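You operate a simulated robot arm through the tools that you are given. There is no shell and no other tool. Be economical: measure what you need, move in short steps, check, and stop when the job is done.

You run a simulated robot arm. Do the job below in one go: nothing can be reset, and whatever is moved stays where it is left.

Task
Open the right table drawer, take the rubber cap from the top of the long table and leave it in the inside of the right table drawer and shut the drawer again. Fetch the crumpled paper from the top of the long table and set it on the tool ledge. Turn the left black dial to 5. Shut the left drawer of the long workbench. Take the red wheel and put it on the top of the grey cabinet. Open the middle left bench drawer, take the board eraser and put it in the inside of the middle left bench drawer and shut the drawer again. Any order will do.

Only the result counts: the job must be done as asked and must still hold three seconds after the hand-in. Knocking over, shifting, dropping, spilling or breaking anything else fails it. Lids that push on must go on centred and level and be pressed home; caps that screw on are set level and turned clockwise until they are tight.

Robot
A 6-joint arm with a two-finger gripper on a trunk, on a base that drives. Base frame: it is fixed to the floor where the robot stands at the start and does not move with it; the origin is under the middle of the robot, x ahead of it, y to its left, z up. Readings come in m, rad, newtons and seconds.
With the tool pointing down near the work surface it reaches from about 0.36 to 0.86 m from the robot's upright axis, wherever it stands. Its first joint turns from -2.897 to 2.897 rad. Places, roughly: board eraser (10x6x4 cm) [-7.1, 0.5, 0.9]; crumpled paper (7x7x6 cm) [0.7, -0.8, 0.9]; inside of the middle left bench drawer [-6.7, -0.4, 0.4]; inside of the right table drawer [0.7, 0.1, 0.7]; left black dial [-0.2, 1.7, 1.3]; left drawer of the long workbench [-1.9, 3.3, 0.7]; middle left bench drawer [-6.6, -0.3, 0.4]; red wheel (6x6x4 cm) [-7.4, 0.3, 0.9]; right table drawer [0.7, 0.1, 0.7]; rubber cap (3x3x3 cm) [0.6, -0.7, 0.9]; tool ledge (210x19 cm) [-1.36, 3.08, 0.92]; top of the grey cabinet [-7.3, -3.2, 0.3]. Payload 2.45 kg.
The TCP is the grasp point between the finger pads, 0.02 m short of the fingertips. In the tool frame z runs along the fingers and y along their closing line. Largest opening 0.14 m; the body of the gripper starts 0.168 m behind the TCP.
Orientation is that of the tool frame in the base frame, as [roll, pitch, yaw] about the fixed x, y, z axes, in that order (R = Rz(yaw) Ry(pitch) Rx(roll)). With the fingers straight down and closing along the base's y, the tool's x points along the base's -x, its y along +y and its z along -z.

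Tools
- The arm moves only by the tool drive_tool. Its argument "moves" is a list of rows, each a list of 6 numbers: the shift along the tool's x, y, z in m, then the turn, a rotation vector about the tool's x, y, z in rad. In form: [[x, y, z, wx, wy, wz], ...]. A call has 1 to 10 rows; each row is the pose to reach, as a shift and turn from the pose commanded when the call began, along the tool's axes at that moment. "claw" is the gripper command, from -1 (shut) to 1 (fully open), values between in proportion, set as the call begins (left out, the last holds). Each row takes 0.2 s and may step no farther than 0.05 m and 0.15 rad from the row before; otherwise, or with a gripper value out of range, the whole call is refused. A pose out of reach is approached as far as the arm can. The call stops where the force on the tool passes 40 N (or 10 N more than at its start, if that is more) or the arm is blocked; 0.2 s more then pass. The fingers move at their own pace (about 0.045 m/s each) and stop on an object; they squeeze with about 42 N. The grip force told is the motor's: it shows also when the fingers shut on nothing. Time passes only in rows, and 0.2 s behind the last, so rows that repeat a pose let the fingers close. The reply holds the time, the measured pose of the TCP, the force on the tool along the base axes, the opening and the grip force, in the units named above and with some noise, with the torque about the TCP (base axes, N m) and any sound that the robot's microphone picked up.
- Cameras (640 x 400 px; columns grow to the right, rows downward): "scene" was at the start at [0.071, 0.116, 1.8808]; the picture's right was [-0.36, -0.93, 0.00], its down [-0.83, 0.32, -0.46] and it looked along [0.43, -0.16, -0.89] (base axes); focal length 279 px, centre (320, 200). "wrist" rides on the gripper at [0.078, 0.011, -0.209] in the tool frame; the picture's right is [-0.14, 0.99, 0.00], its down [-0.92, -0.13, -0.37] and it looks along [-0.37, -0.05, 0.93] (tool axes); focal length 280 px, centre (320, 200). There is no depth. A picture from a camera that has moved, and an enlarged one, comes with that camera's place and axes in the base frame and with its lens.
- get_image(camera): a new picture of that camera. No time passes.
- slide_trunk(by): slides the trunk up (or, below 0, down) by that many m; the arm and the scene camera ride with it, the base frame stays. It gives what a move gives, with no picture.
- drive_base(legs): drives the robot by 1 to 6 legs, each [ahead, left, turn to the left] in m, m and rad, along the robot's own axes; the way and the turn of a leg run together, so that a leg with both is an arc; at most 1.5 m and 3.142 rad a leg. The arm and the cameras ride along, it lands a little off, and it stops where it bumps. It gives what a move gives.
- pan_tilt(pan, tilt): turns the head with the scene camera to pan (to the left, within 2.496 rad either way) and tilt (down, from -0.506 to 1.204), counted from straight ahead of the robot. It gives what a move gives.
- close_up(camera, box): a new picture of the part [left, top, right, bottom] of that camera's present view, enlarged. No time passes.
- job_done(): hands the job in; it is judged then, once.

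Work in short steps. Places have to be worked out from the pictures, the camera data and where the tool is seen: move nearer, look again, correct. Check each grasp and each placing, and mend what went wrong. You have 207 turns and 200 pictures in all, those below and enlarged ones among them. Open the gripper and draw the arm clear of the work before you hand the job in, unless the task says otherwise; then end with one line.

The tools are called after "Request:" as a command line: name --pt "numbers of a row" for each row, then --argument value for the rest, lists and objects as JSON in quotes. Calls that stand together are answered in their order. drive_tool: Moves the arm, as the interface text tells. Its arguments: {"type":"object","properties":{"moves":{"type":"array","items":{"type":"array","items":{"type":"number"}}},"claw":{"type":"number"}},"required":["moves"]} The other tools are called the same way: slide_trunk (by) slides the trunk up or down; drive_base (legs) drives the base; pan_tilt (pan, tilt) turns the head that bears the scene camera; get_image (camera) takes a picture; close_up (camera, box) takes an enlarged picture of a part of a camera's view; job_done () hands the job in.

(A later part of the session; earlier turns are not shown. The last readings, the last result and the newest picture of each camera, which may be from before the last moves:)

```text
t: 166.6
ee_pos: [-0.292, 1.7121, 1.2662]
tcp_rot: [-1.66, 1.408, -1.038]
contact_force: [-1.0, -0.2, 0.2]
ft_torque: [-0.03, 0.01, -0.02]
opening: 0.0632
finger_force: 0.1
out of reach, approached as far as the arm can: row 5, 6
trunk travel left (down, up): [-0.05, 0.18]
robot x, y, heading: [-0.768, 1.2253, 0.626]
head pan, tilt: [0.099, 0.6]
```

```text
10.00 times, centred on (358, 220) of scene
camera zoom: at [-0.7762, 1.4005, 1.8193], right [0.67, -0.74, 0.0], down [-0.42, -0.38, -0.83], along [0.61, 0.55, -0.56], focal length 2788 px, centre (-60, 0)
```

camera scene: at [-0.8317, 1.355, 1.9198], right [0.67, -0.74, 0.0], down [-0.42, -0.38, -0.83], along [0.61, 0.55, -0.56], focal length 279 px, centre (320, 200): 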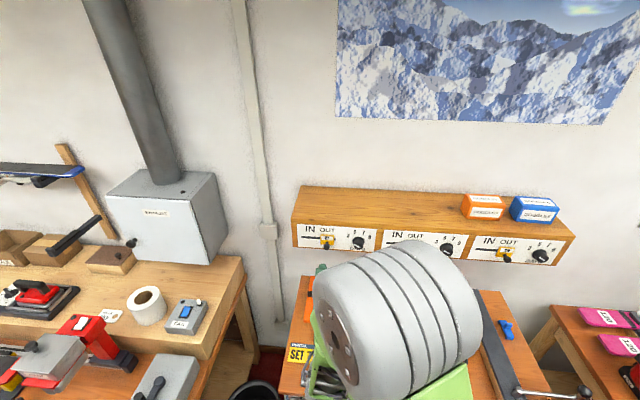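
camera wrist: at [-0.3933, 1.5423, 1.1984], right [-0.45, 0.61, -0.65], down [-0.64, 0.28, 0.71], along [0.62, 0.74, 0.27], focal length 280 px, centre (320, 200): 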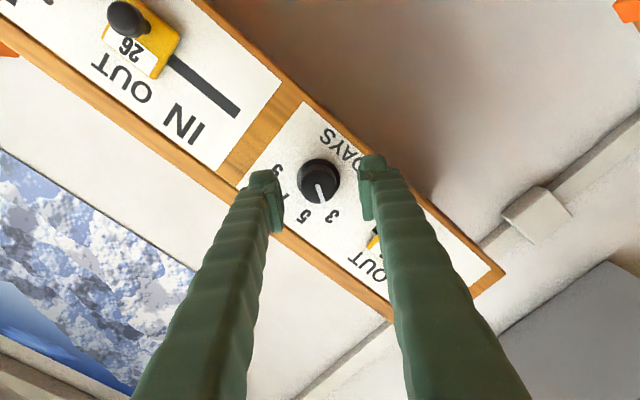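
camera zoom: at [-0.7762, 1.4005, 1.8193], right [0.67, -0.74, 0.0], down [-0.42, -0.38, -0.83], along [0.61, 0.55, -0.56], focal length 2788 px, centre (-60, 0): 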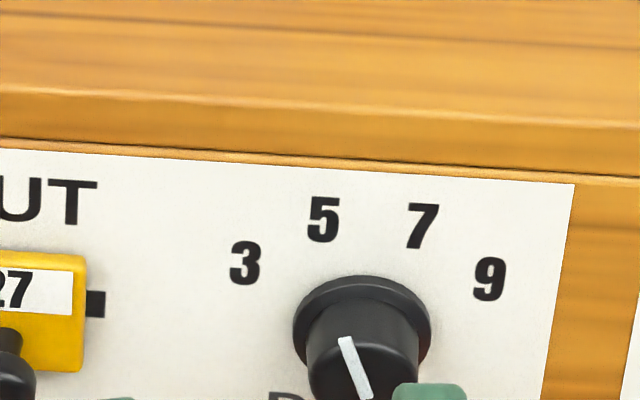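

The pointer now lies exactly on 5. I'll back the base away and fold the tool down again for travelling.

Request:
drive_base --legs '[[-0.35, 0, 0]]'

Request:
drive_tool --pt "0.01 0 -0.025 0 0.145 0" --pt "0.02 0 -0.05 0 0.29 0" --pt "0.03 0 -0.075 0 0.435 0" --pt "0.04 0 -0.1 0 0.58 0" --pt "0.05 0 -0.125 0 0.725 0" --pt "0.06 0 -0.15 0 0.87 0" --pt "0.07 0 -0.175 0 1.015 0" --pt "0.08 0 -0.2 0 1.16 0" --pt "0.08 0 -0.225 0 1.305 0" --pt "0.08 0 -0.25 0 1.45 0"

Request:
slide_trunk --by 0.1

```text
t: 168.9
ee_pos: [-0.5731, 1.5071, 1.2667]
tcp_rot: [-1.661, 1.407, -1.036]
contact_force: [0.2, -0.6, -0.4]
ft_torque: [-0.02, 0.02, -0.01]
opening: 0.0629
finger_force: 0.1
trunk travel left (down, up): [-0.05, 0.18]
robot x, y, heading: [-1.0496, 1.0168, 0.633]
head pan, tilt: [0.099, 0.6]
```

```text
t: 171.1
ee_pos: [-0.7692, 1.3508, 1.1907]
tcp_rot: [-2.978, 0.101, -2.497]
contact_force: [0.0, 0.0, -0.1]
ft_torque: [-0.01, -0.02, 0.02]
opening: 0.0629
finger_force: 0.0
out of reach, approached as far as the arm can: row 1, 2
trunk travel left (down, up): [-0.05, 0.18]
robot x, y, heading: [-1.049, 1.0194, 0.633]
head pan, tilt: [0.099, 0.6]
```

```text
t: 172.4
ee_pos: [-0.7685, 1.3498, 1.2909]
tcp_rot: [-2.976, 0.103, -2.496]
contact_force: [0.7, 0.2, -0.3]
ft_torque: [-0.03, -0.02, 0.0]
opening: 0.0631
finger_force: 0.1
trunk travel left (down, up): [-0.15, 0.08]
robot x, y, heading: [-1.0438, 1.0182, 0.634]
head pan, tilt: [0.099, 0.6]
```

Next the far side of the room. I'll turn to face -x, move a little, and look ahead for a clear route.

Request:
drive_base --legs '[[0, 0, 2.507], [0.6, 0.35, 0]]'

Request:
pan_tilt --pan 0.25 --tilt 0.45

Request:
get_image --camera "scene"

```text
t: 182.2
ee_pos: [-2.0703, 0.5663, 1.2915]
tcp_rot: [-2.975, 0.104, 0.006]
contact_force: [-0.1, -1.3, -0.1]
ft_torque: [0.0, -0.01, -0.02]
opening: 0.063
finger_force: 0.0
trunk travel left (down, up): [-0.15, 0.08]
robot x, y, heading: [-1.6508, 0.6702, 3.135]
head pan, tilt: [0.099, 0.6]
```

```text
t: 182.8
ee_pos: [-2.0707, 0.5665, 1.2909]
tcp_rot: [-2.977, 0.103, 0.007]
contact_force: [0.7, 0.5, -0.8]
ft_torque: [-0.01, 0.03, -0.03]
opening: 0.0627
finger_force: 0.1
trunk travel left (down, up): [-0.15, 0.08]
robot x, y, heading: [-1.6453, 0.6671, 3.145]
head pan, tilt: [0.25, 0.45]
```

```text
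96 pictures are left
camera scene: at [-1.7457, 0.5043, 1.9328], right [-0.25, 0.97, 0.0], down [0.42, 0.11, -0.9], along [-0.87, -0.22, -0.44], focal length 279 px, centre (320, 200)
```

scene: 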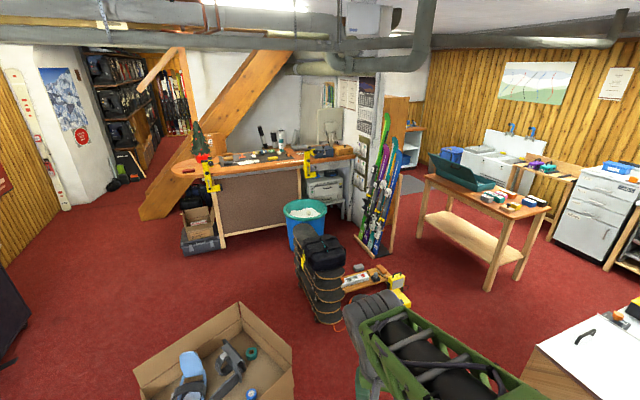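

Zooming in on the far area where the eraser and wheel should be.

Request:
close_up --camera "scene" --box '[150, 80, 470, 280]'

Request:
close_up --camera "scene" --box '[300, 100, 460, 200]'

```text
2.00 times, centred on (310, 180) of scene
camera zoom: at [-1.7457, 0.5043, 1.9328], right [-0.25, 0.97, 0.0], down [0.42, 0.11, -0.9], along [-0.87, -0.22, -0.44], focal length 558 px, centre (340, 240)
```

zoom: 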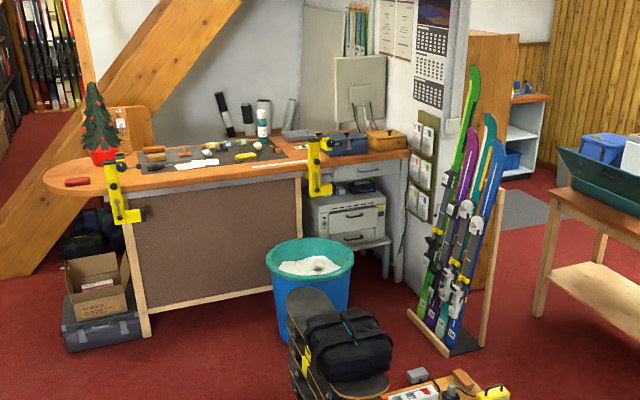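

```text
4.00 times, centred on (380, 150) of scene
camera zoom: at [-1.7457, 0.5043, 1.9328], right [-0.25, 0.97, 0.0], down [0.42, 0.11, -0.9], along [-0.87, -0.22, -0.44], focal length 1115 px, centre (80, 400)
```

zoom: 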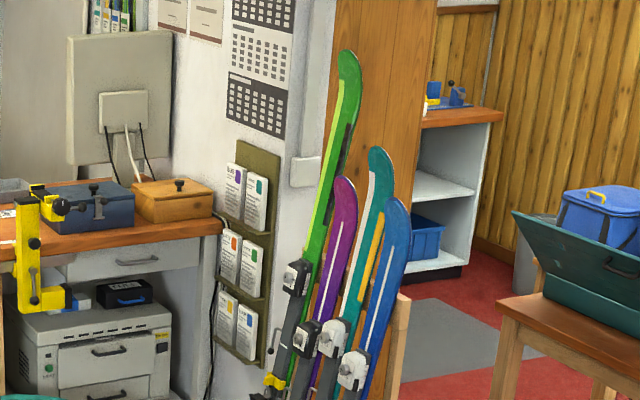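

The eraser's bench is beyond the partition and ski rack, so I must thread past the wooden cabinet and crate table. I'll advance between the cardboard box and the cabinet, then look again.

Request:
drive_base --legs '[[0.5, 0.12, 0], [0, 0, -0.46], [0.9, 0, 0]]'

Request:
pan_tilt --pan 0.1 --tilt 0.6

Request:
get_image --camera "scene"

```text
t: 191.5
ee_pos: [-3.3748, 1.0467, 1.2906]
tcp_rot: [-2.977, 0.103, -0.455]
contact_force: [0.5, -1.0, -1.1]
ft_torque: [0.02, -0.02, -0.02]
opening: 0.0632
finger_force: 0.1
trunk travel left (down, up): [-0.15, 0.08]
robot x, y, heading: [-2.954, 0.9487, 2.678]
head pan, tilt: [0.25, 0.45]
```

```text
t: 192.2
ee_pos: [-3.3723, 1.0457, 1.2898]
tcp_rot: [-2.978, 0.105, -0.455]
contact_force: [0.0, -0.5, -0.2]
ft_torque: [0.01, -0.01, 0.01]
opening: 0.0629
finger_force: 0.0
trunk travel left (down, up): [-0.15, 0.08]
robot x, y, heading: [-2.954, 0.9494, 2.674]
head pan, tilt: [0.099, 0.6]
```

```text
93 pictures are left
camera scene: at [-3.1018, 0.8583, 1.9193], right [0.36, 0.93, 0.0], down [0.53, -0.2, -0.83], along [-0.77, 0.29, -0.56], focal length 279 px, centre (320, 200)
```

scene: 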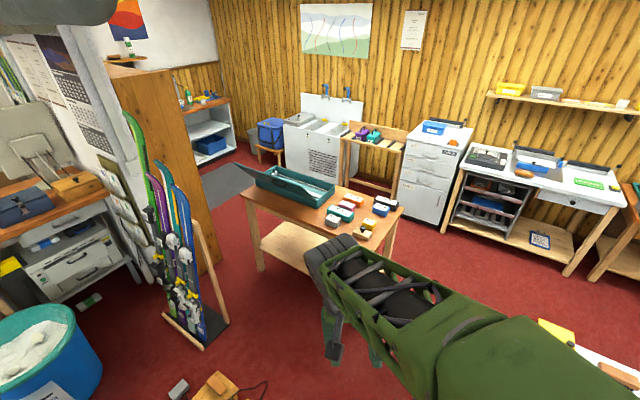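

The left gap by the ski rack is too narrow; the way round the right end of the crate table looks wide enough. I'll look right to gauge the gap between cabinet and table.

Request:
pan_tilt --pan -0.75 --tilt 0.9

Request:
get_image --camera "scene"

```text
t: 193.4
ee_pos: [-3.3715, 1.0457, 1.2903]
tcp_rot: [-2.976, 0.104, -0.457]
contact_force: [0.3, -0.4, -0.5]
ft_torque: [0.02, 0.02, -0.02]
opening: 0.0631
finger_force: 0.1
trunk travel left (down, up): [-0.15, 0.08]
robot x, y, heading: [-2.9487, 0.952, 2.677]
head pan, tilt: [-0.75, 0.901]
```

```text
92 pictures are left
camera scene: at [-3.0457, 0.8976, 1.8945], right [0.94, 0.35, 0.0], down [0.27, -0.73, -0.62], along [-0.22, 0.58, -0.78], focal length 279 px, centre (320, 200)
```

scene: 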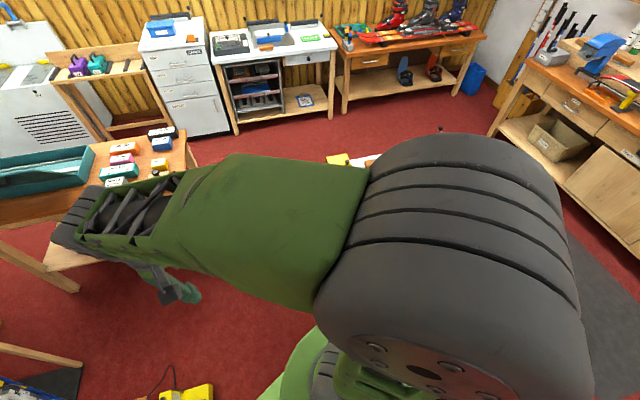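

The corridor between the cabinet's side and the table corner is about 0.8 m. I'll line up with it (heading ≈122°) and drive through.

Request:
drive_base --legs '[[0.156, 0.134, 0], [0, 0, -0.548], [0.7, 0, 0]]'

Request:
pan_tilt --pan 0.3 --tilt 0.9

Request:
get_image --camera "scene"

```text
t: 200.2
ee_pos: [-3.8281, 1.798, 1.2903]
tcp_rot: [-2.978, 0.103, -1.004]
contact_force: [0.5, 0.1, -0.5]
ft_torque: [-0.05, 0.0, -0.03]
opening: 0.0628
finger_force: 0.0
trunk travel left (down, up): [-0.15, 0.08]
robot x, y, heading: [-3.52, 1.4931, 2.129]
head pan, tilt: [-0.75, 0.901]
```

```text
t: 201.5
ee_pos: [-3.8282, 1.7973, 1.291]
tcp_rot: [-2.976, 0.105, -1.006]
contact_force: [0.0, 0.5, 0.1]
ft_torque: [0.04, 0.01, 0.02]
opening: 0.0629
finger_force: 0.0
trunk travel left (down, up): [-0.15, 0.08]
robot x, y, heading: [-3.5193, 1.4911, 2.131]
head pan, tilt: [0.3, 0.901]
```

```text
91 pictures are left
camera scene: at [-3.6982, 1.4762, 1.8945], right [0.65, 0.76, 0.0], down [0.59, -0.51, -0.62], along [-0.47, 0.41, -0.78], focal length 279 px, centre (320, 200)
```

scene: 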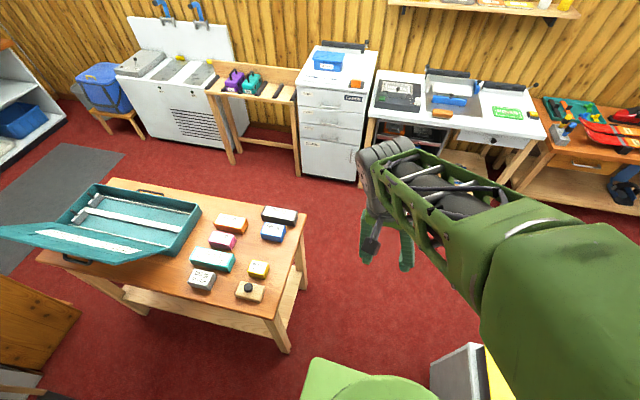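

Something grey with yellow is close ahead on the right; zooming to judge clearance.

Request:
close_up --camera "scene" --box '[300, 275, 500, 400]'

Request:
pan_tilt --pan 0.0 --tilt 1.2

Request:
get_image --camera "scene"

```text
3.20 times, centred on (400, 338) of scene
camera zoom: at [-3.6982, 1.4762, 1.8945], right [0.65, 0.76, 0.0], down [0.59, -0.51, -0.62], along [-0.47, 0.41, -0.78], focal length 892 px, centre (64, -240)
```

zoom: 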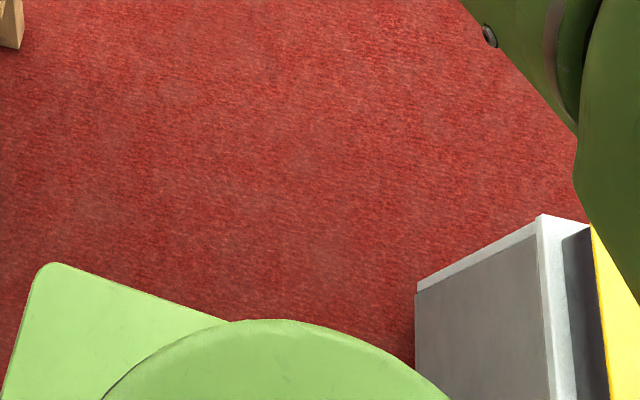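

```text
t: 202.3
ee_pos: [-3.8291, 1.7971, 1.2906]
tcp_rot: [-2.979, 0.104, -1.003]
contact_force: [-0.9, -0.2, 0.4]
ft_torque: [0.0, -0.01, 0.02]
opening: 0.0631
finger_force: 0.0
trunk travel left (down, up): [-0.15, 0.08]
robot x, y, heading: [-3.519, 1.4933, 2.133]
head pan, tilt: [0.0, 1.201]
```

```text
89 pictures are left
camera scene: at [-3.6708, 1.4742, 1.8747], right [0.85, 0.53, 0.0], down [0.49, -0.79, -0.36], along [-0.19, 0.31, -0.93], focal length 279 px, centre (320, 200)
```

scene: 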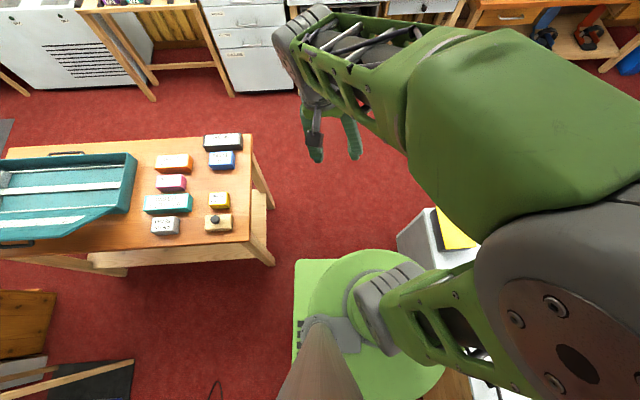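

Now measurable: cabinet corner is 0.41 m to my right and the table leg 0.46 m to my left, so the 0.31 half-width passes. I'll go through, turn beyond the table's end, and look down the corridor.

Request:
drive_base --legs '[[0.75, 0.02, 0], [0.278, -0.278, 0], [0, 0, 1.634], [0.2, -0.23, 0]]'

Request:
pan_tilt --pan 0.25 --tilt 0.75

Request:
get_image --camera "scene"

```text
t: 215.2
ee_pos: [-4.4197, 2.244, 1.2898]
tcp_rot: [-2.979, 0.101, 0.637]
contact_force: [-0.5, 0.0, 1.0]
ft_torque: [-0.02, -0.02, -0.04]
opening: 0.063
finger_force: 0.1
trunk travel left (down, up): [-0.15, 0.08]
robot x, y, heading: [-4.1418, 2.5795, -2.515]
head pan, tilt: [0.0, 1.201]
```

```text
t: 216.1
ee_pos: [-4.4184, 2.244, 1.2908]
tcp_rot: [-2.977, 0.104, 0.637]
contact_force: [-0.4, -0.2, 1.0]
ft_torque: [0.0, -0.01, -0.05]
opening: 0.0634
finger_force: 0.2
trunk travel left (down, up): [-0.15, 0.08]
robot x, y, heading: [-4.1376, 2.5754, -2.513]
head pan, tilt: [0.25, 0.75]
```

```text
88 pictures are left
camera scene: at [-4.1147, 2.3898, 1.9063], right [-0.77, 0.64, 0.0], down [0.44, 0.52, -0.73], along [-0.47, -0.56, -0.68], focal length 279 px, centre (320, 200)
```

scene: 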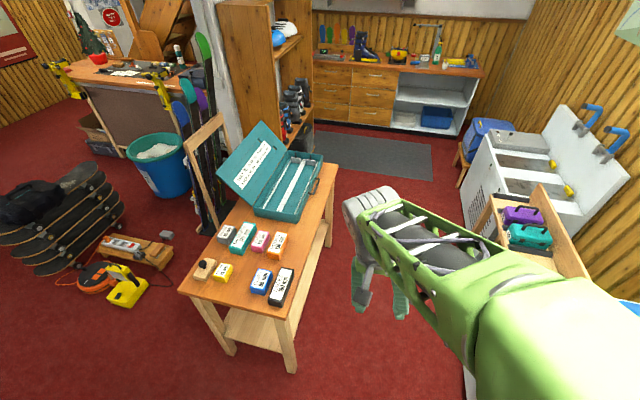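

I can see the target bench straight ahead (its front runs at n≈-5.32), and my heading already faces it. Driving straight ahead about 2.85 m.

Request:
drive_base --legs '[[1.45, -0.05, 0], [1.35, 0, 0]]'

Request:
pan_tilt --pan 0.3 --tilt 0.8

Request:
get_image --camera "scene"

Request:
get_image --camera "wrist"

```text
t: 221.3
ee_pos: [-5.3225, 1.6251, 1.2948]
tcp_rot: [-2.973, 0.114, 0.644]
contact_force: [-0.5, -1.2, 0.0]
ft_torque: [0.01, 0.02, -0.01]
opening: 0.0628
finger_force: 0.0
trunk travel left (down, up): [-0.15, 0.08]
robot x, y, heading: [-5.0521, 1.9577, -2.501]
head pan, tilt: [0.25, 0.75]
stopped in leg 1: the robot was blocked; the commanded pose is now the measured one
```

```text
t: 222.0
ee_pos: [-5.322, 1.6291, 1.2951]
tcp_rot: [-2.975, 0.115, 0.643]
contact_force: [0.6, 0.0, -0.6]
ft_torque: [0.02, 0.01, -0.02]
opening: 0.0628
finger_force: 0.0
trunk travel left (down, up): [-0.15, 0.08]
robot x, y, heading: [-5.0527, 1.9551, -2.508]
head pan, tilt: [0.3, 0.799]
```

```text
87 pictures are left
camera scene: at [-5.0134, 1.7808, 1.9061], right [-0.77, 0.64, 0.0], down [0.44, 0.52, -0.73], along [-0.47, -0.56, -0.68], focal length 279 px, centre (320, 200)
```

scene: 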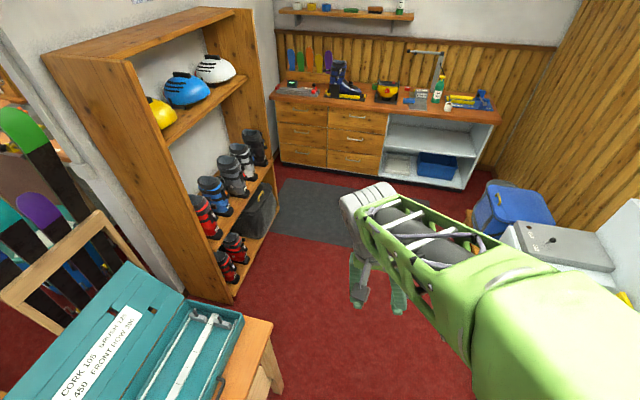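

```text
86 pictures are left
camera wrist: at [-5.2131, 1.653, 1.4883], right [0.46, -0.87, -0.15], down [-0.74, -0.47, 0.49], along [-0.5, -0.12, -0.86], focal length 280 px, centre (320, 200)
```

wrist: 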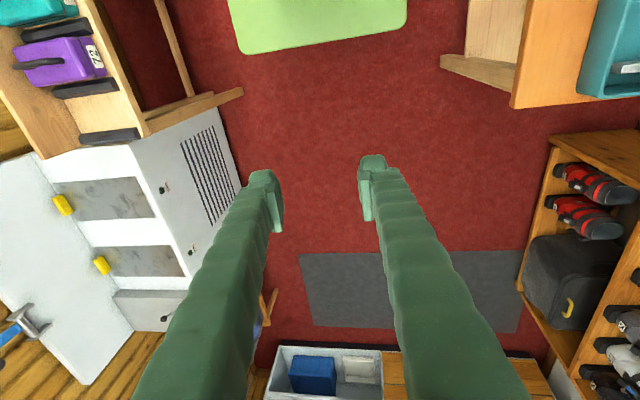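

Something blocked the base. I'll look down on both sides to see which.

Request:
pan_tilt --pan 1.3 --tilt 1.1

Request:
get_image --camera "scene"

Request:
pan_tilt --pan -1.3 --tilt 1.1

Request:
get_image --camera "scene"

```text
t: 223.2
ee_pos: [-5.3239, 1.6419, 1.2985]
tcp_rot: [-2.986, 0.122, 0.641]
contact_force: [0.0, -0.4, -0.9]
ft_torque: [0.01, 0.03, -0.03]
opening: 0.0633
finger_force: 0.0
trunk travel left (down, up): [-0.15, 0.08]
robot x, y, heading: [-5.0547, 1.9534, -2.505]
head pan, tilt: [1.3, 1.1]
```

```text
85 pictures are left
camera scene: at [-4.9967, 1.79, 1.907], right [-0.91, 0.41, 0.0], down [0.28, 0.63, -0.73], along [-0.3, -0.67, -0.68], focal length 279 px, centre (320, 200)
```

scene: 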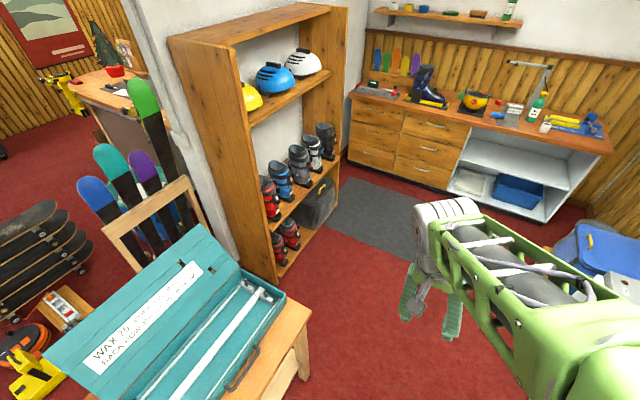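

```text
t: 225.6
ee_pos: [-5.3155, 1.62, 1.2946]
tcp_rot: [-2.964, 0.116, 0.644]
contact_force: [0.9, 0.8, -0.2]
ft_torque: [-0.01, 0.0, 0.03]
opening: 0.063
finger_force: 0.1
trunk travel left (down, up): [-0.15, 0.08]
robot x, y, heading: [-5.0567, 1.9512, -2.509]
head pan, tilt: [-1.3, 1.1]
```

```text
84 pictures are left
camera scene: at [-5.0168, 1.7938, 1.8962], right [-0.49, 0.87, 0.01], down [0.66, 0.37, -0.65], along [-0.57, -0.31, -0.76], focal length 279 px, centre (320, 200)
```

scene: 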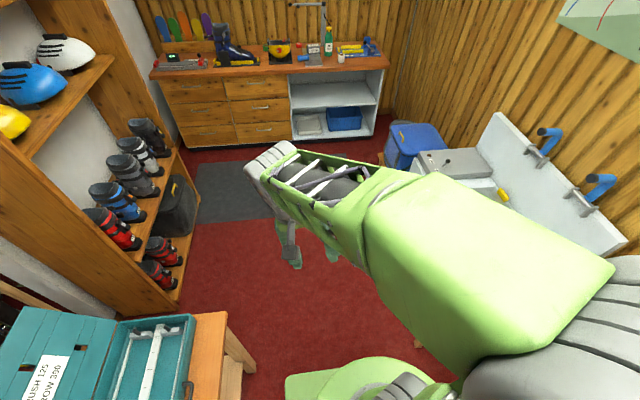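

The head itself won't pan freely now: it seems jammed against a low ceiling pipe here. I'll back off slightly, lower the trunk 0.15 m, and look up.

Request:
drive_base --legs '[[-0.15, 0, 0]]'

Request:
slide_trunk --by -0.15

Request:
pan_tilt --pan 0.0 --tilt -0.4

Request:
get_image --camera "scene"

```text
t: 226.9
ee_pos: [-5.2132, 1.7085, 1.292]
tcp_rot: [-2.977, 0.104, 0.642]
contact_force: [0.6, -0.6, 0.3]
ft_torque: [-0.06, 0.08, 0.02]
opening: 0.0631
finger_force: 0.1
trunk travel left (down, up): [-0.15, 0.08]
robot x, y, heading: [-4.9351, 2.0405, -2.513]
head pan, tilt: [-1.3, 1.1]
```

```text
t: 228.7
ee_pos: [-5.2149, 1.7087, 1.1411]
tcp_rot: [-2.976, 0.104, 0.64]
contact_force: [0.2, -0.7, 0.4]
ft_torque: [-0.03, -0.03, -0.01]
opening: 0.063
finger_force: 0.1
trunk travel left (down, up): [0.0, 0.23]
robot x, y, heading: [-4.9344, 2.0446, -2.511]
head pan, tilt: [-1.3, 1.1]
```

```text
t: 230.3
ee_pos: [-5.2153, 1.7083, 1.1409]
tcp_rot: [-2.976, 0.102, 0.643]
contact_force: [-0.3, -0.2, 0.3]
ft_torque: [0.01, 0.02, 0.01]
opening: 0.0631
finger_force: 0.1
trunk travel left (down, up): [0.0, 0.23]
robot x, y, heading: [-4.9325, 2.0399, -2.512]
head pan, tilt: [0.0, -0.4]
```

```text
83 pictures are left
camera scene: at [-4.9175, 1.8769, 1.8575], right [-0.59, 0.81, 0.0], down [-0.31, -0.23, -0.92], along [-0.74, -0.54, 0.39], focal length 279 px, centre (320, 200)
```

scene: 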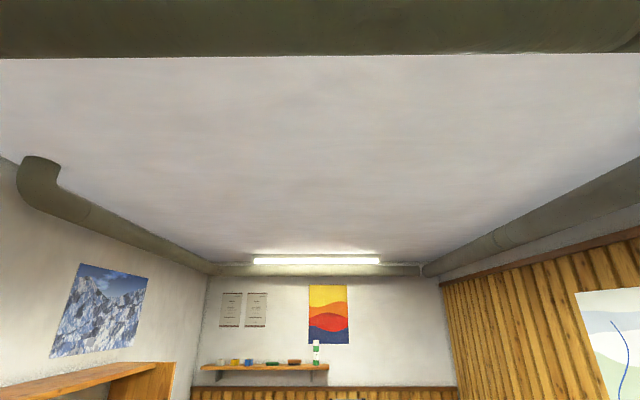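

Confirmed: a pipe hangs just ahead at head height. With the trunk down it should clear; driving on toward the bench.

Request:
drive_base --legs '[[0.6, 0.0, 0], [0.7, 0, 0], [0.6, 0, 0]]'

Request:
pan_tilt --pan 0.3 --tilt 0.8

Request:
get_image --camera "scene"

Request:
get_image --camera "wrist"

```text
t: 240.1
ee_pos: [-6.7344, 0.5707, 1.1402]
tcp_rot: [-2.975, 0.103, 0.656]
contact_force: [-0.4, 0.4, 0.2]
ft_torque: [0.01, -0.02, -0.02]
opening: 0.0631
finger_force: 0.1
trunk travel left (down, up): [0.0, 0.23]
robot x, y, heading: [-6.4599, 0.9078, -2.495]
head pan, tilt: [0.0, -0.4]
```

```text
t: 241.5
ee_pos: [-6.7335, 0.5725, 1.1409]
tcp_rot: [-2.977, 0.103, 0.657]
contact_force: [0.0, 1.1, 0.1]
ft_torque: [-0.02, 0.03, 0.01]
opening: 0.063
finger_force: 0.2
trunk travel left (down, up): [0.0, 0.23]
robot x, y, heading: [-6.4613, 0.9066, -2.496]
head pan, tilt: [0.3, 0.799]
```

```text
82 pictures are left
camera scene: at [-6.4283, 0.7228, 1.7525], right [-0.81, 0.58, 0.0], down [0.42, 0.58, -0.7], along [-0.41, -0.57, -0.72], focal length 279 px, centre (320, 200)
```

scene: 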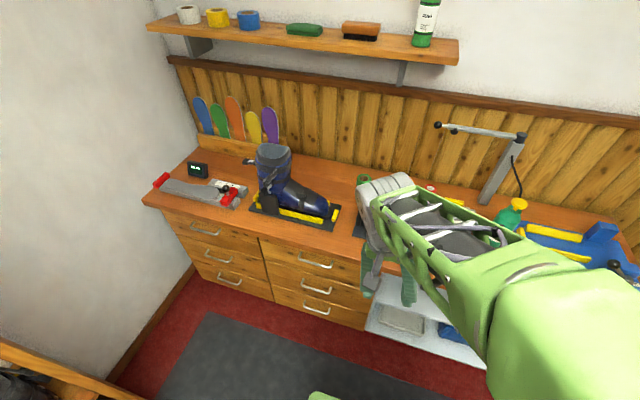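

```text
81 pictures are left
camera wrist: at [-6.6272, 0.5968, 1.335], right [0.47, -0.87, -0.15], down [-0.73, -0.48, 0.48], along [-0.49, -0.12, -0.87], focal length 280 px, centre (320, 200)
```

wrist: 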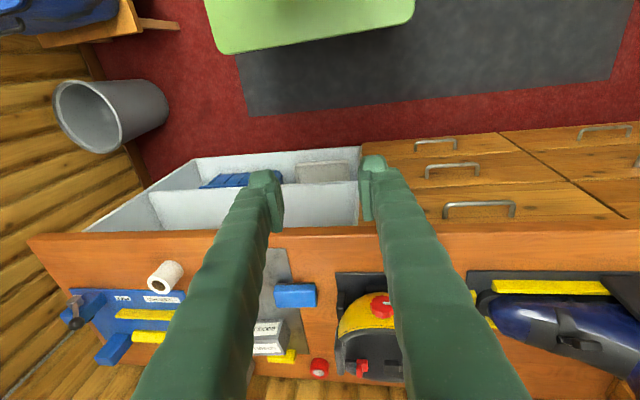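

I identify the blue eraser at about (-7.14, 0.46), the red wheel at (-7.35, 0.285), and the left column's middle drawer near (-6.46, -0.28, 0.45). First the drawer: I'll shift left 0.56 m (keeping clear of the helmet shelf) and look.

Request:
drive_base --legs '[[0, 0.56, -0.017]]'

Request:
pan_tilt --pan 0.35 --tilt 1.0

Request:
get_image --camera "scene"

Request:
get_image --camera "wrist"

```text
t: 246.9
ee_pos: [-6.4059, 0.1271, 1.1414]
tcp_rot: [-2.976, 0.104, 0.64]
contact_force: [0.0, -0.3, 0.1]
ft_torque: [0.0, 0.01, -0.02]
opening: 0.0629
finger_force: 0.1
trunk travel left (down, up): [0.0, 0.23]
robot x, y, heading: [-6.1241, 0.4561, -2.511]
head pan, tilt: [0.3, 0.799]
```

```text
t: 247.7
ee_pos: [-6.4061, 0.1265, 1.1402]
tcp_rot: [-2.976, 0.104, 0.64]
contact_force: [0.3, -0.2, -0.6]
ft_torque: [-0.01, 0.0, 0.01]
opening: 0.0632
finger_force: 0.3
trunk travel left (down, up): [0.0, 0.23]
robot x, y, heading: [-6.1245, 0.4561, -2.513]
head pan, tilt: [0.351, 1.0]
```

```text
80 pictures are left
camera scene: at [-6.0879, 0.2789, 1.7373], right [-0.83, 0.56, 0.0], down [0.47, 0.7, -0.54], along [-0.3, -0.45, -0.84], focal length 279 px, centre (320, 200)
```

scene: 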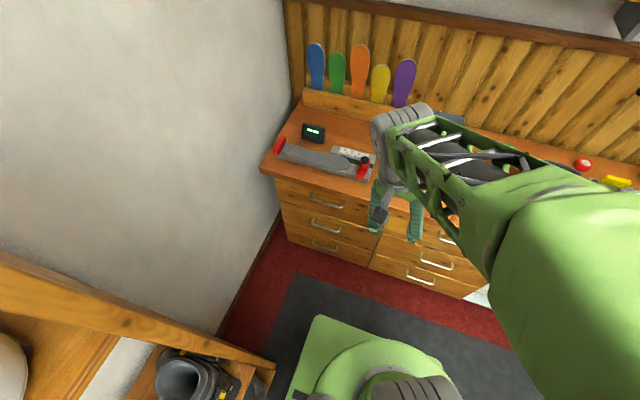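

```text
79 pictures are left
camera wrist: at [-6.2984, 0.1495, 1.335], right [0.46, -0.88, -0.15], down [-0.74, -0.47, 0.48], along [-0.49, -0.11, -0.87], focal length 280 px, centre (320, 200)
```

wrist: 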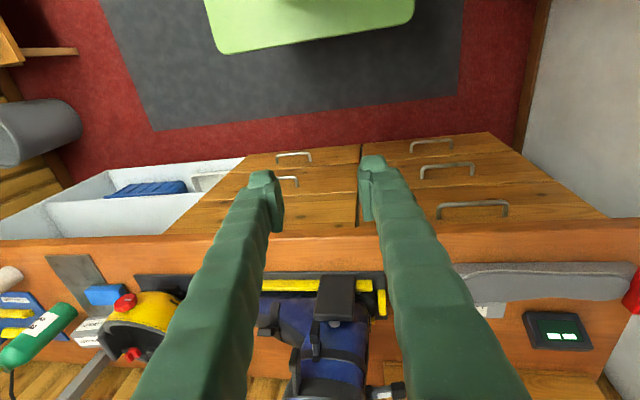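

Zooming on the left-column handles in both cameras for triangulation.

Request:
close_up --camera "scene" --box '[270, 170, 390, 270]'

Request:
close_up --camera "wrist" --box '[380, 110, 540, 230]'

```text
4.00 times, centred on (330, 220) of scene
camera zoom: at [-6.0879, 0.2789, 1.7373], right [-0.83, 0.56, 0.0], down [0.47, 0.7, -0.54], along [-0.3, -0.45, -0.84], focal length 1115 px, centre (280, 120)
```

zoom: 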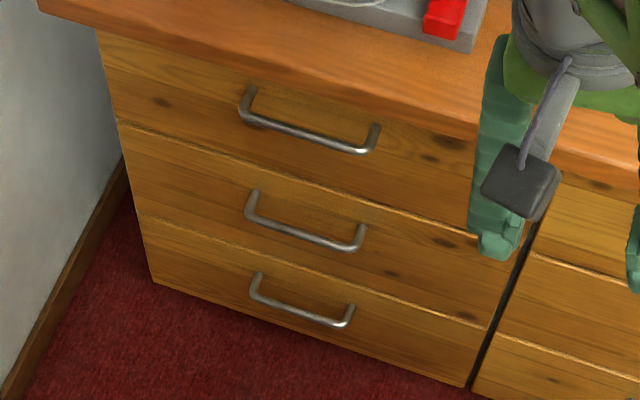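

```text
3.33 times, centred on (460, 170) of wrist
camera zoom: at [-6.2984, 0.1495, 1.335], right [0.46, -0.88, -0.15], down [-0.74, -0.47, 0.48], along [-0.49, -0.11, -0.87], focal length 935 px, centre (-147, 300)
```

zoom: 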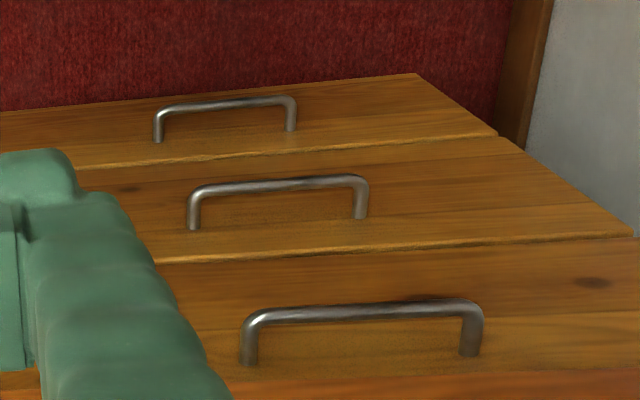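

The middle-left handle is somewhere near (-6.45, -0.22, 0.45–0.55). I'll bring the hand to it for a better look, rotating so the closing line crosses the bar.

Request:
drive_tool --claw -0.4 --pt "0.0076 0.0198 0.0153 -0.0197 -0.0044 -0.1453" --pt "0.0151 0.0395 0.0305 -0.0394 -0.0088 -0.2906" --pt "0.0227 0.0593 0.0458 -0.0591 -0.0131 -0.4359" --pt "0.0302 0.079 0.0611 -0.0788 -0.0175 -0.5812" --pt "0.0378 0.0988 0.0764 -0.0985 -0.0219 -0.7265" --pt "0.0453 0.1185 0.0916 -0.1182 -0.0263 -0.8718" --pt "0.0529 0.1383 0.1069 -0.1379 -0.0307 -1.0171" --pt "0.0604 0.158 0.1222 -0.1576 -0.035 -1.1624" --pt "0.068 0.1778 0.1374 -0.1773 -0.0394 -1.3077" --pt "0.0755 0.1975 0.1527 -0.197 -0.0438 -1.453"

```text
t: 249.9
ee_pos: [-6.2584, 0.0234, 0.9503]
tcp_rot: [-3.126, -0.002, 2.091]
contact_force: [-1.6, -0.4, 0.6]
ft_torque: [-0.03, 0.02, 0.02]
opening: 0.0419
finger_force: 0.0
trunk travel left (down, up): [0.0, 0.23]
robot x, y, heading: [-6.128, 0.4591, -2.514]
head pan, tilt: [0.351, 1.0]
```

Next tilt 45° toward the drawer front and lower to about z 0.70.

Request:
drive_tool --pt "-0.0143 -0.0085 0.0417 0.1307 -0.0071 -0.0171" --pt "-0.0287 -0.017 0.0833 0.2613 -0.0142 -0.0341" --pt "-0.043 -0.0255 0.125 0.392 -0.0213 -0.0512" --pt "-0.0573 -0.034 0.1667 0.5227 -0.0283 -0.0683" --pt "-0.0717 -0.0425 0.2083 0.6533 -0.0354 -0.0853" --pt "-0.086 -0.051 0.25 0.784 -0.0425 -0.1024"

Request:
get_image --camera "wrist"

Request:
get_image --camera "scene"

```text
t: 251.3
ee_pos: [-6.2629, -0.0779, 0.7005]
tcp_rot: [-2.341, -0.002, 2.196]
contact_force: [-0.8, -0.4, -0.7]
ft_torque: [-0.01, -0.01, 0.0]
opening: 0.0417
finger_force: 0.0
trunk travel left (down, up): [0.0, 0.23]
robot x, y, heading: [-6.1251, 0.4533, -2.512]
head pan, tilt: [0.351, 1.0]
```

```text
76 pictures are left
camera wrist: at [-6.1806, 0.0766, 0.8383], right [0.64, 0.29, -0.71], down [0.68, -0.64, 0.35], along [-0.36, -0.71, -0.61], focal length 280 px, centre (320, 200)
```

wrist: 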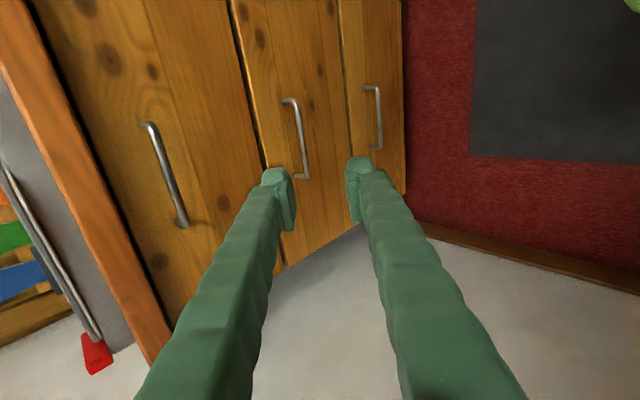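

```text
75 pictures are left
camera scene: at [-6.0878, 0.2788, 1.7372], right [-0.83, 0.56, 0.0], down [0.47, 0.7, -0.54], along [-0.3, -0.45, -0.84], focal length 279 px, centre (320, 200)
```

scene: 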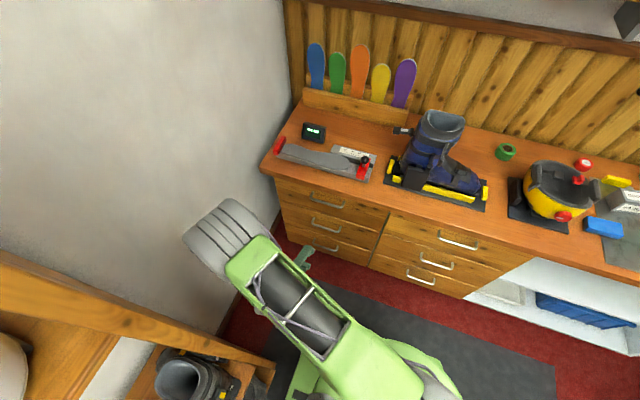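

Good triangulation: bar centre (-6.456, -0.216, 0.528). I'll approach along the tool's axis, narrowing the fingers.

Request:
drive_tool --claw -0.55 --pt "0 -0.01 0.045 0 0 0" --pt "0 -0.02 0.09 0 0 0" --pt "0 -0.03 0.135 0 0 0" --pt "0 -0.041 0.18 0 0 0" --pt "0 -0.041 0.22 0 0 0"

Request:
get_image --camera "wrist"

```text
t: 252.5
ee_pos: [-6.4142, -0.1864, 0.5769]
tcp_rot: [-2.344, -0.005, 2.198]
contact_force: [-0.7, 0.1, 0.8]
ft_torque: [0.03, 0.0, 0.0]
opening: 0.0315
finger_force: 0.1
trunk travel left (down, up): [0.0, 0.23]
robot x, y, heading: [-6.1255, 0.458, -2.512]
head pan, tilt: [0.351, 1.0]
```

```text
74 pictures are left
camera wrist: at [-6.3331, -0.0311, 0.7142], right [0.64, 0.3, -0.71], down [0.68, -0.64, 0.35], along [-0.36, -0.71, -0.61], focal length 280 px, centre (320, 200)
```

wrist: 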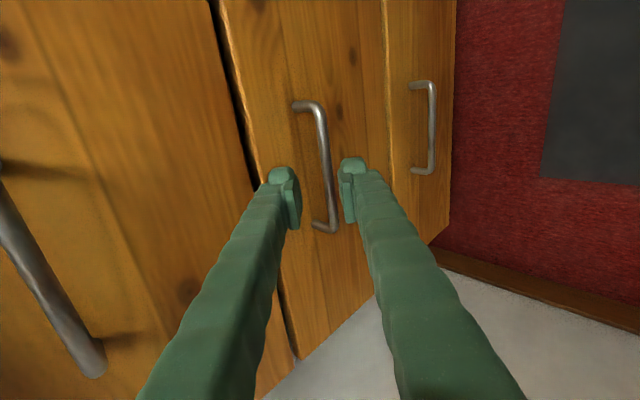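

Aligned within a few millimetres. Advance the last 6 cm and close.

Request:
drive_tool --pt "0.002 0.003 0.03 0 0 0" --pt "0.002 0.003 0.05 0 0 0" --pt "0.002 0.003 0.062 0 0 0"

Request:
drive_tool --claw -0.75 --pt "0 0 0 0 0 0" --pt "0 0 0.006 0 0 0"

Request:
drive_tool --claw -1 --pt "0 0 0 0 0 0" --pt "0 0 0 0 0 0" --pt "0 0 0 0 0 0"

Request:
get_image --camera "wrist"

```text
t: 253.3
ee_pos: [-6.451, -0.2089, 0.5315]
tcp_rot: [-2.343, -0.004, 2.198]
contact_force: [0.8, 0.0, -0.2]
ft_torque: [-0.01, 0.04, -0.01]
opening: 0.0316
finger_force: 0.1
trunk travel left (down, up): [0.0, 0.23]
robot x, y, heading: [-6.1226, 0.4589, -2.511]
head pan, tilt: [0.351, 1.0]
```

```text
t: 253.9
ee_pos: [-6.4538, -0.211, 0.5274]
tcp_rot: [-2.343, -0.003, 2.197]
contact_force: [1.0, 0.1, 0.3]
ft_torque: [0.02, -0.04, -0.02]
opening: 0.0188
finger_force: 1.1
trunk travel left (down, up): [0.0, 0.23]
robot x, y, heading: [-6.1272, 0.454, -2.514]
head pan, tilt: [0.351, 1.0]
```

```text
t: 254.7
ee_pos: [-6.4528, -0.2105, 0.5241]
tcp_rot: [-2.349, -0.005, 2.197]
contact_force: [15.3, 5.7, -19.3]
ft_torque: [-0.35, -0.64, -0.53]
opening: 0.0103
finger_force: 37.6
trunk travel left (down, up): [0.0, 0.23]
robot x, y, heading: [-6.1277, 0.4589, -2.513]
head pan, tilt: [0.351, 1.0]
```

```text
73 pictures are left
camera wrist: at [-6.3703, -0.0555, 0.6628], right [0.64, 0.3, -0.71], down [0.68, -0.65, 0.34], along [-0.35, -0.7, -0.62], focal length 280 px, centre (320, 200)
```

wrist: 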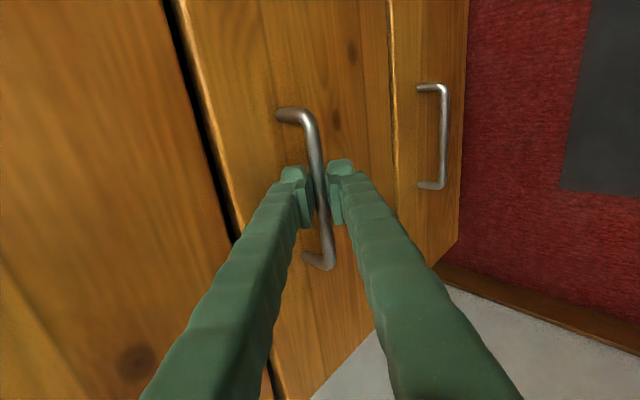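

Gripped (10 mm). Pulling out along +n.

Request:
drive_tool --pt "0 0.007 -0.0072 0 0 0" --pt "0 0.0139 -0.0143 0 0 0" --pt "0 0.0209 -0.0215 0 0 0" --pt "0 0.0278 -0.0286 0 0 0" --pt "0 0.0348 -0.0358 0 0 0" --pt "0 0.0418 -0.043 0 0 0" --pt "0 0.0487 -0.0501 0 0 0" --pt "0 0.0557 -0.0573 0 0 0" --pt "0 0.0626 -0.0644 0 0 0" --pt "0 0.0696 -0.0716 0 0 0"

Request:
drive_tool --pt "0 0.007 -0.0072 0 0 0" --pt "0 0.0139 -0.0143 0 0 0" --pt "0 0.0209 -0.0215 0 0 0" --pt "0 0.0278 -0.0286 0 0 0" --pt "0 0.0348 -0.0358 0 0 0" --pt "0 0.0418 -0.043 0 0 0" --pt "0 0.0487 -0.0501 0 0 0" --pt "0 0.0557 -0.0573 0 0 0" --pt "0 0.0626 -0.0644 0 0 0" --pt "0 0.0696 -0.0716 0 0 0"

Request:
get_image --camera "scene"

```text
t: 256.9
ee_pos: [-6.3738, -0.1541, 0.5282]
tcp_rot: [-2.341, -0.001, 2.197]
contact_force: [0.1, -0.1, -0.4]
ft_torque: [-0.01, -0.02, -0.02]
opening: 0.0001
finger_force: 28.9
trunk travel left (down, up): [0.0, 0.23]
robot x, y, heading: [-6.1235, 0.4588, -2.509]
head pan, tilt: [0.351, 1.0]
```

```text
t: 259.1
ee_pos: [-6.2931, -0.0945, 0.527]
tcp_rot: [-2.343, -0.004, 2.198]
contact_force: [0.2, -0.1, 0.6]
ft_torque: [0.0, -0.01, -0.01]
opening: 0.0
finger_force: 29.5
trunk travel left (down, up): [0.0, 0.23]
robot x, y, heading: [-6.1214, 0.4592, -2.511]
head pan, tilt: [0.351, 1.0]
```

```text
72 pictures are left
camera scene: at [-6.0878, 0.2789, 1.7373], right [-0.83, 0.56, 0.0], down [0.47, 0.7, -0.54], along [-0.3, -0.45, -0.84], focal length 279 px, centre (320, 200)
```

scene: 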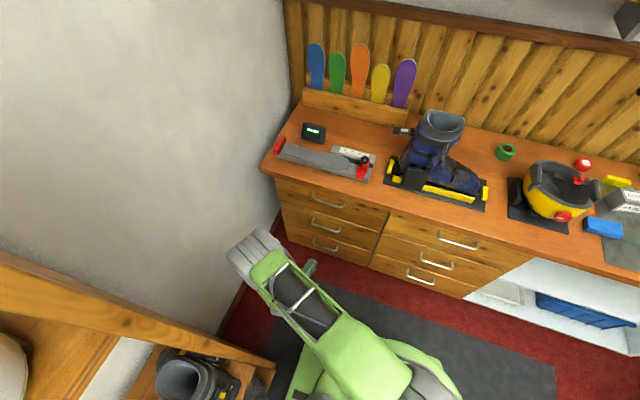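

It slipped again (10.3 mm reading means only the tips had it). I'll retry steeper and deeper, as worked before: 30° from vertical so the inner finger hooks behind the bar.

Request:
drive_tool --claw -0.65 --pt "0 -0.045 0.0 -0.06 0 0" --pt "0 -0.09 0.01 -0.12 0 0" --pt "0 -0.13 0.03 -0.19 0 0" --pt "0 -0.1624 0.0549 -0.25 0 0"

Request:
get_image --camera "wrist"

```text
t: 260.1
ee_pos: [-6.4165, -0.1833, 0.6059]
tcp_rot: [-2.592, -0.003, 2.198]
contact_force: [0.4, 1.1, 0.3]
ft_torque: [-0.01, -0.03, 0.0]
opening: 0.0245
finger_force: 0.0
trunk travel left (down, up): [0.0, 0.23]
robot x, y, heading: [-6.1247, 0.4552, -2.508]
head pan, tilt: [0.351, 1.0]
```

```text
71 pictures are left
camera wrist: at [-6.3653, -0.0516, 0.7781], right [0.76, 0.39, -0.52], down [0.61, -0.7, 0.38], along [-0.21, -0.6, -0.77], focal length 280 px, centre (320, 200)
```

wrist: 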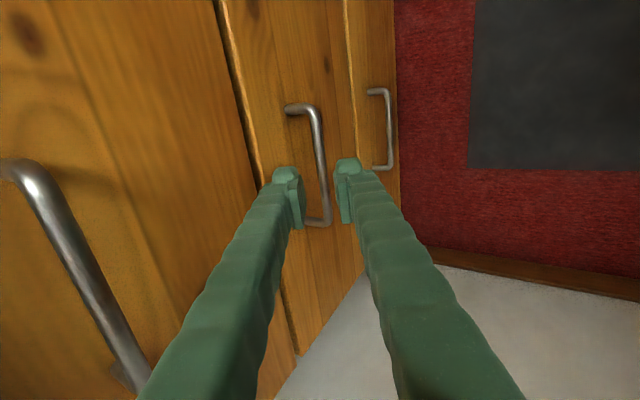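

Aligned; advancing with the narrow opening, then deeper by a centimetre once half closed.

Request:
drive_tool --pt "0.0 0.003 0.04 0 0 0" --pt "0.0 0.003 0.07 0 0 0" --pt "0.0 0.003 0.085 0 0 0"

Request:
drive_tool --claw -0.8 --pt "0 0 0 0 0 0" --pt "0 0 0.006 0 0 0" --pt "0 0 0.011 0 0 0"

Request:
drive_tool --claw -1 --pt "0 0 0 0 0 0" --pt "0 0 0 0 0 0"

Request:
get_image --camera "wrist"

```text
t: 260.9
ee_pos: [-6.4502, -0.2092, 0.5316]
tcp_rot: [-2.592, -0.004, 2.199]
contact_force: [-0.5, 0.1, 0.5]
ft_torque: [0.0, 0.01, 0.0]
opening: 0.0245
finger_force: 0.1
trunk travel left (down, up): [0.0, 0.23]
robot x, y, heading: [-6.1289, 0.4528, -2.512]
head pan, tilt: [0.351, 1.0]
```

```text
t: 261.7
ee_pos: [-6.4544, -0.2116, 0.5225]
tcp_rot: [-2.592, -0.005, 2.197]
contact_force: [0.3, -0.8, -0.6]
ft_torque: [-0.01, 0.01, -0.01]
opening: 0.0142
finger_force: 0.4
trunk travel left (down, up): [0.0, 0.23]
robot x, y, heading: [-6.1244, 0.4558, -2.511]
head pan, tilt: [0.351, 1.0]
```

```text
t: 262.3
ee_pos: [-6.4549, -0.213, 0.5233]
tcp_rot: [-2.59, -0.005, 2.197]
contact_force: [-1.4, 0.0, 2.5]
ft_torque: [0.03, 0.07, 0.0]
opening: 0.0107
finger_force: 37.7
trunk travel left (down, up): [0.0, 0.23]
robot x, y, heading: [-6.1253, 0.4557, -2.51]
head pan, tilt: [0.351, 1.0]
```

```text
70 pictures are left
camera wrist: at [-6.4036, -0.0798, 0.6947], right [0.76, 0.38, -0.52], down [0.61, -0.7, 0.38], along [-0.22, -0.6, -0.77], focal length 280 px, centre (320, 200)
```

wrist: 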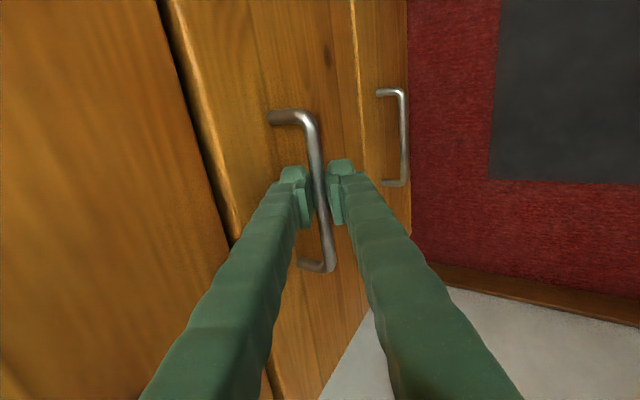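

Gripped. Pulling out in 1 cm steps.

Request:
drive_tool --pt "0 0.0085 -0.0052 0 0 0" --pt "0 0.017 -0.0104 0 0 0" --pt "0 0.0256 -0.0157 0 0 0" --pt "0 0.0341 -0.0209 0 0 0" --pt "0 0.0426 -0.0261 0 0 0" --pt "0 0.0511 -0.0313 0 0 0"

Request:
get_image --camera "wrist"

```text
t: 263.7
ee_pos: [-6.4066, -0.1766, 0.523]
tcp_rot: [-2.595, -0.003, 2.196]
contact_force: [-2.9, 4.9, 8.0]
ft_torque: [0.29, 0.24, -0.13]
opening: 0.0106
finger_force: 37.9
trunk travel left (down, up): [0.0, 0.23]
robot x, y, heading: [-6.1298, 0.4593, -2.511]
head pan, tilt: [0.351, 1.0]
```

```text
69 pictures are left
camera wrist: at [-6.3547, -0.0444, 0.6947], right [0.76, 0.39, -0.52], down [0.61, -0.7, 0.38], along [-0.22, -0.6, -0.77], focal length 280 px, centre (320, 200)
```

wrist: 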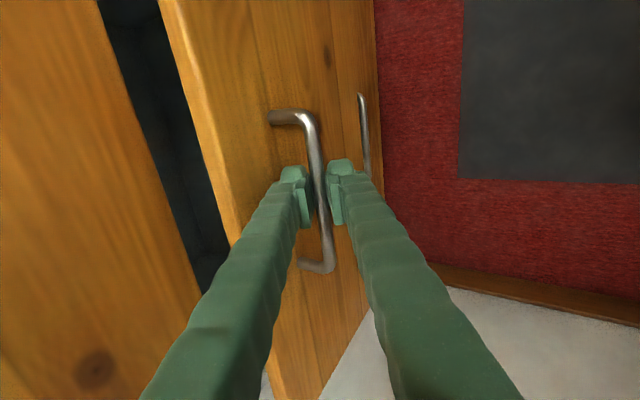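

The drawer is opening. Continue another 14 cm.

Request:
drive_tool --pt "0 0.0119 -0.0073 0 0 0" --pt "0 0.0239 -0.0146 0 0 0" --pt "0 0.0358 -0.022 0 0 0" --pt "0 0.0477 -0.0293 0 0 0" --pt "0 0.0597 -0.0366 0 0 0" --pt "0 0.0716 -0.0439 0 0 0" --pt "0 0.0835 -0.0512 0 0 0" --pt "0 0.0955 -0.0586 0 0 0" --pt "0 0.1074 -0.0659 0 0 0" --pt "0 0.1194 -0.0732 0 0 0"

Request:
get_image --camera "wrist"

Request:
get_image --camera "scene"

```text
t: 265.9
ee_pos: [-6.2926, -0.0944, 0.5224]
tcp_rot: [-2.595, -0.004, 2.198]
contact_force: [-4.5, 8.0, 4.8]
ft_torque: [0.62, 0.49, 0.09]
opening: 0.0106
finger_force: 37.5
trunk travel left (down, up): [0.0, 0.23]
robot x, y, heading: [-6.1273, 0.4555, -2.511]
head pan, tilt: [0.351, 1.0]
```

```text
68 pictures are left
camera wrist: at [-6.2409, 0.0381, 0.6947], right [0.76, 0.39, -0.52], down [0.61, -0.7, 0.38], along [-0.22, -0.6, -0.77], focal length 280 px, centre (320, 200)
```

wrist: 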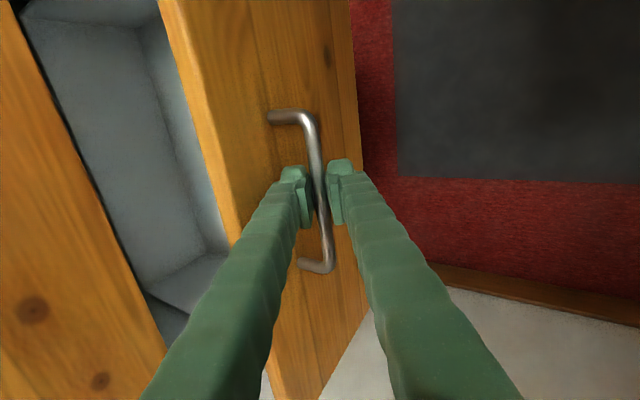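

```text
67 pictures are left
camera scene: at [-6.0881, 0.2795, 1.7374], right [-0.83, 0.56, 0.0], down [0.47, 0.7, -0.54], along [-0.3, -0.45, -0.84], focal length 279 px, centre (320, 200)
```

scene: 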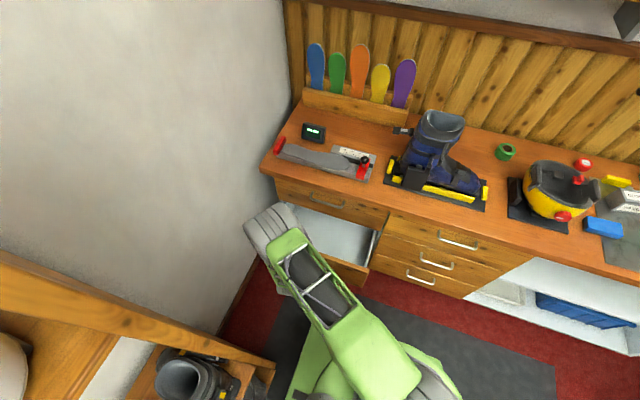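

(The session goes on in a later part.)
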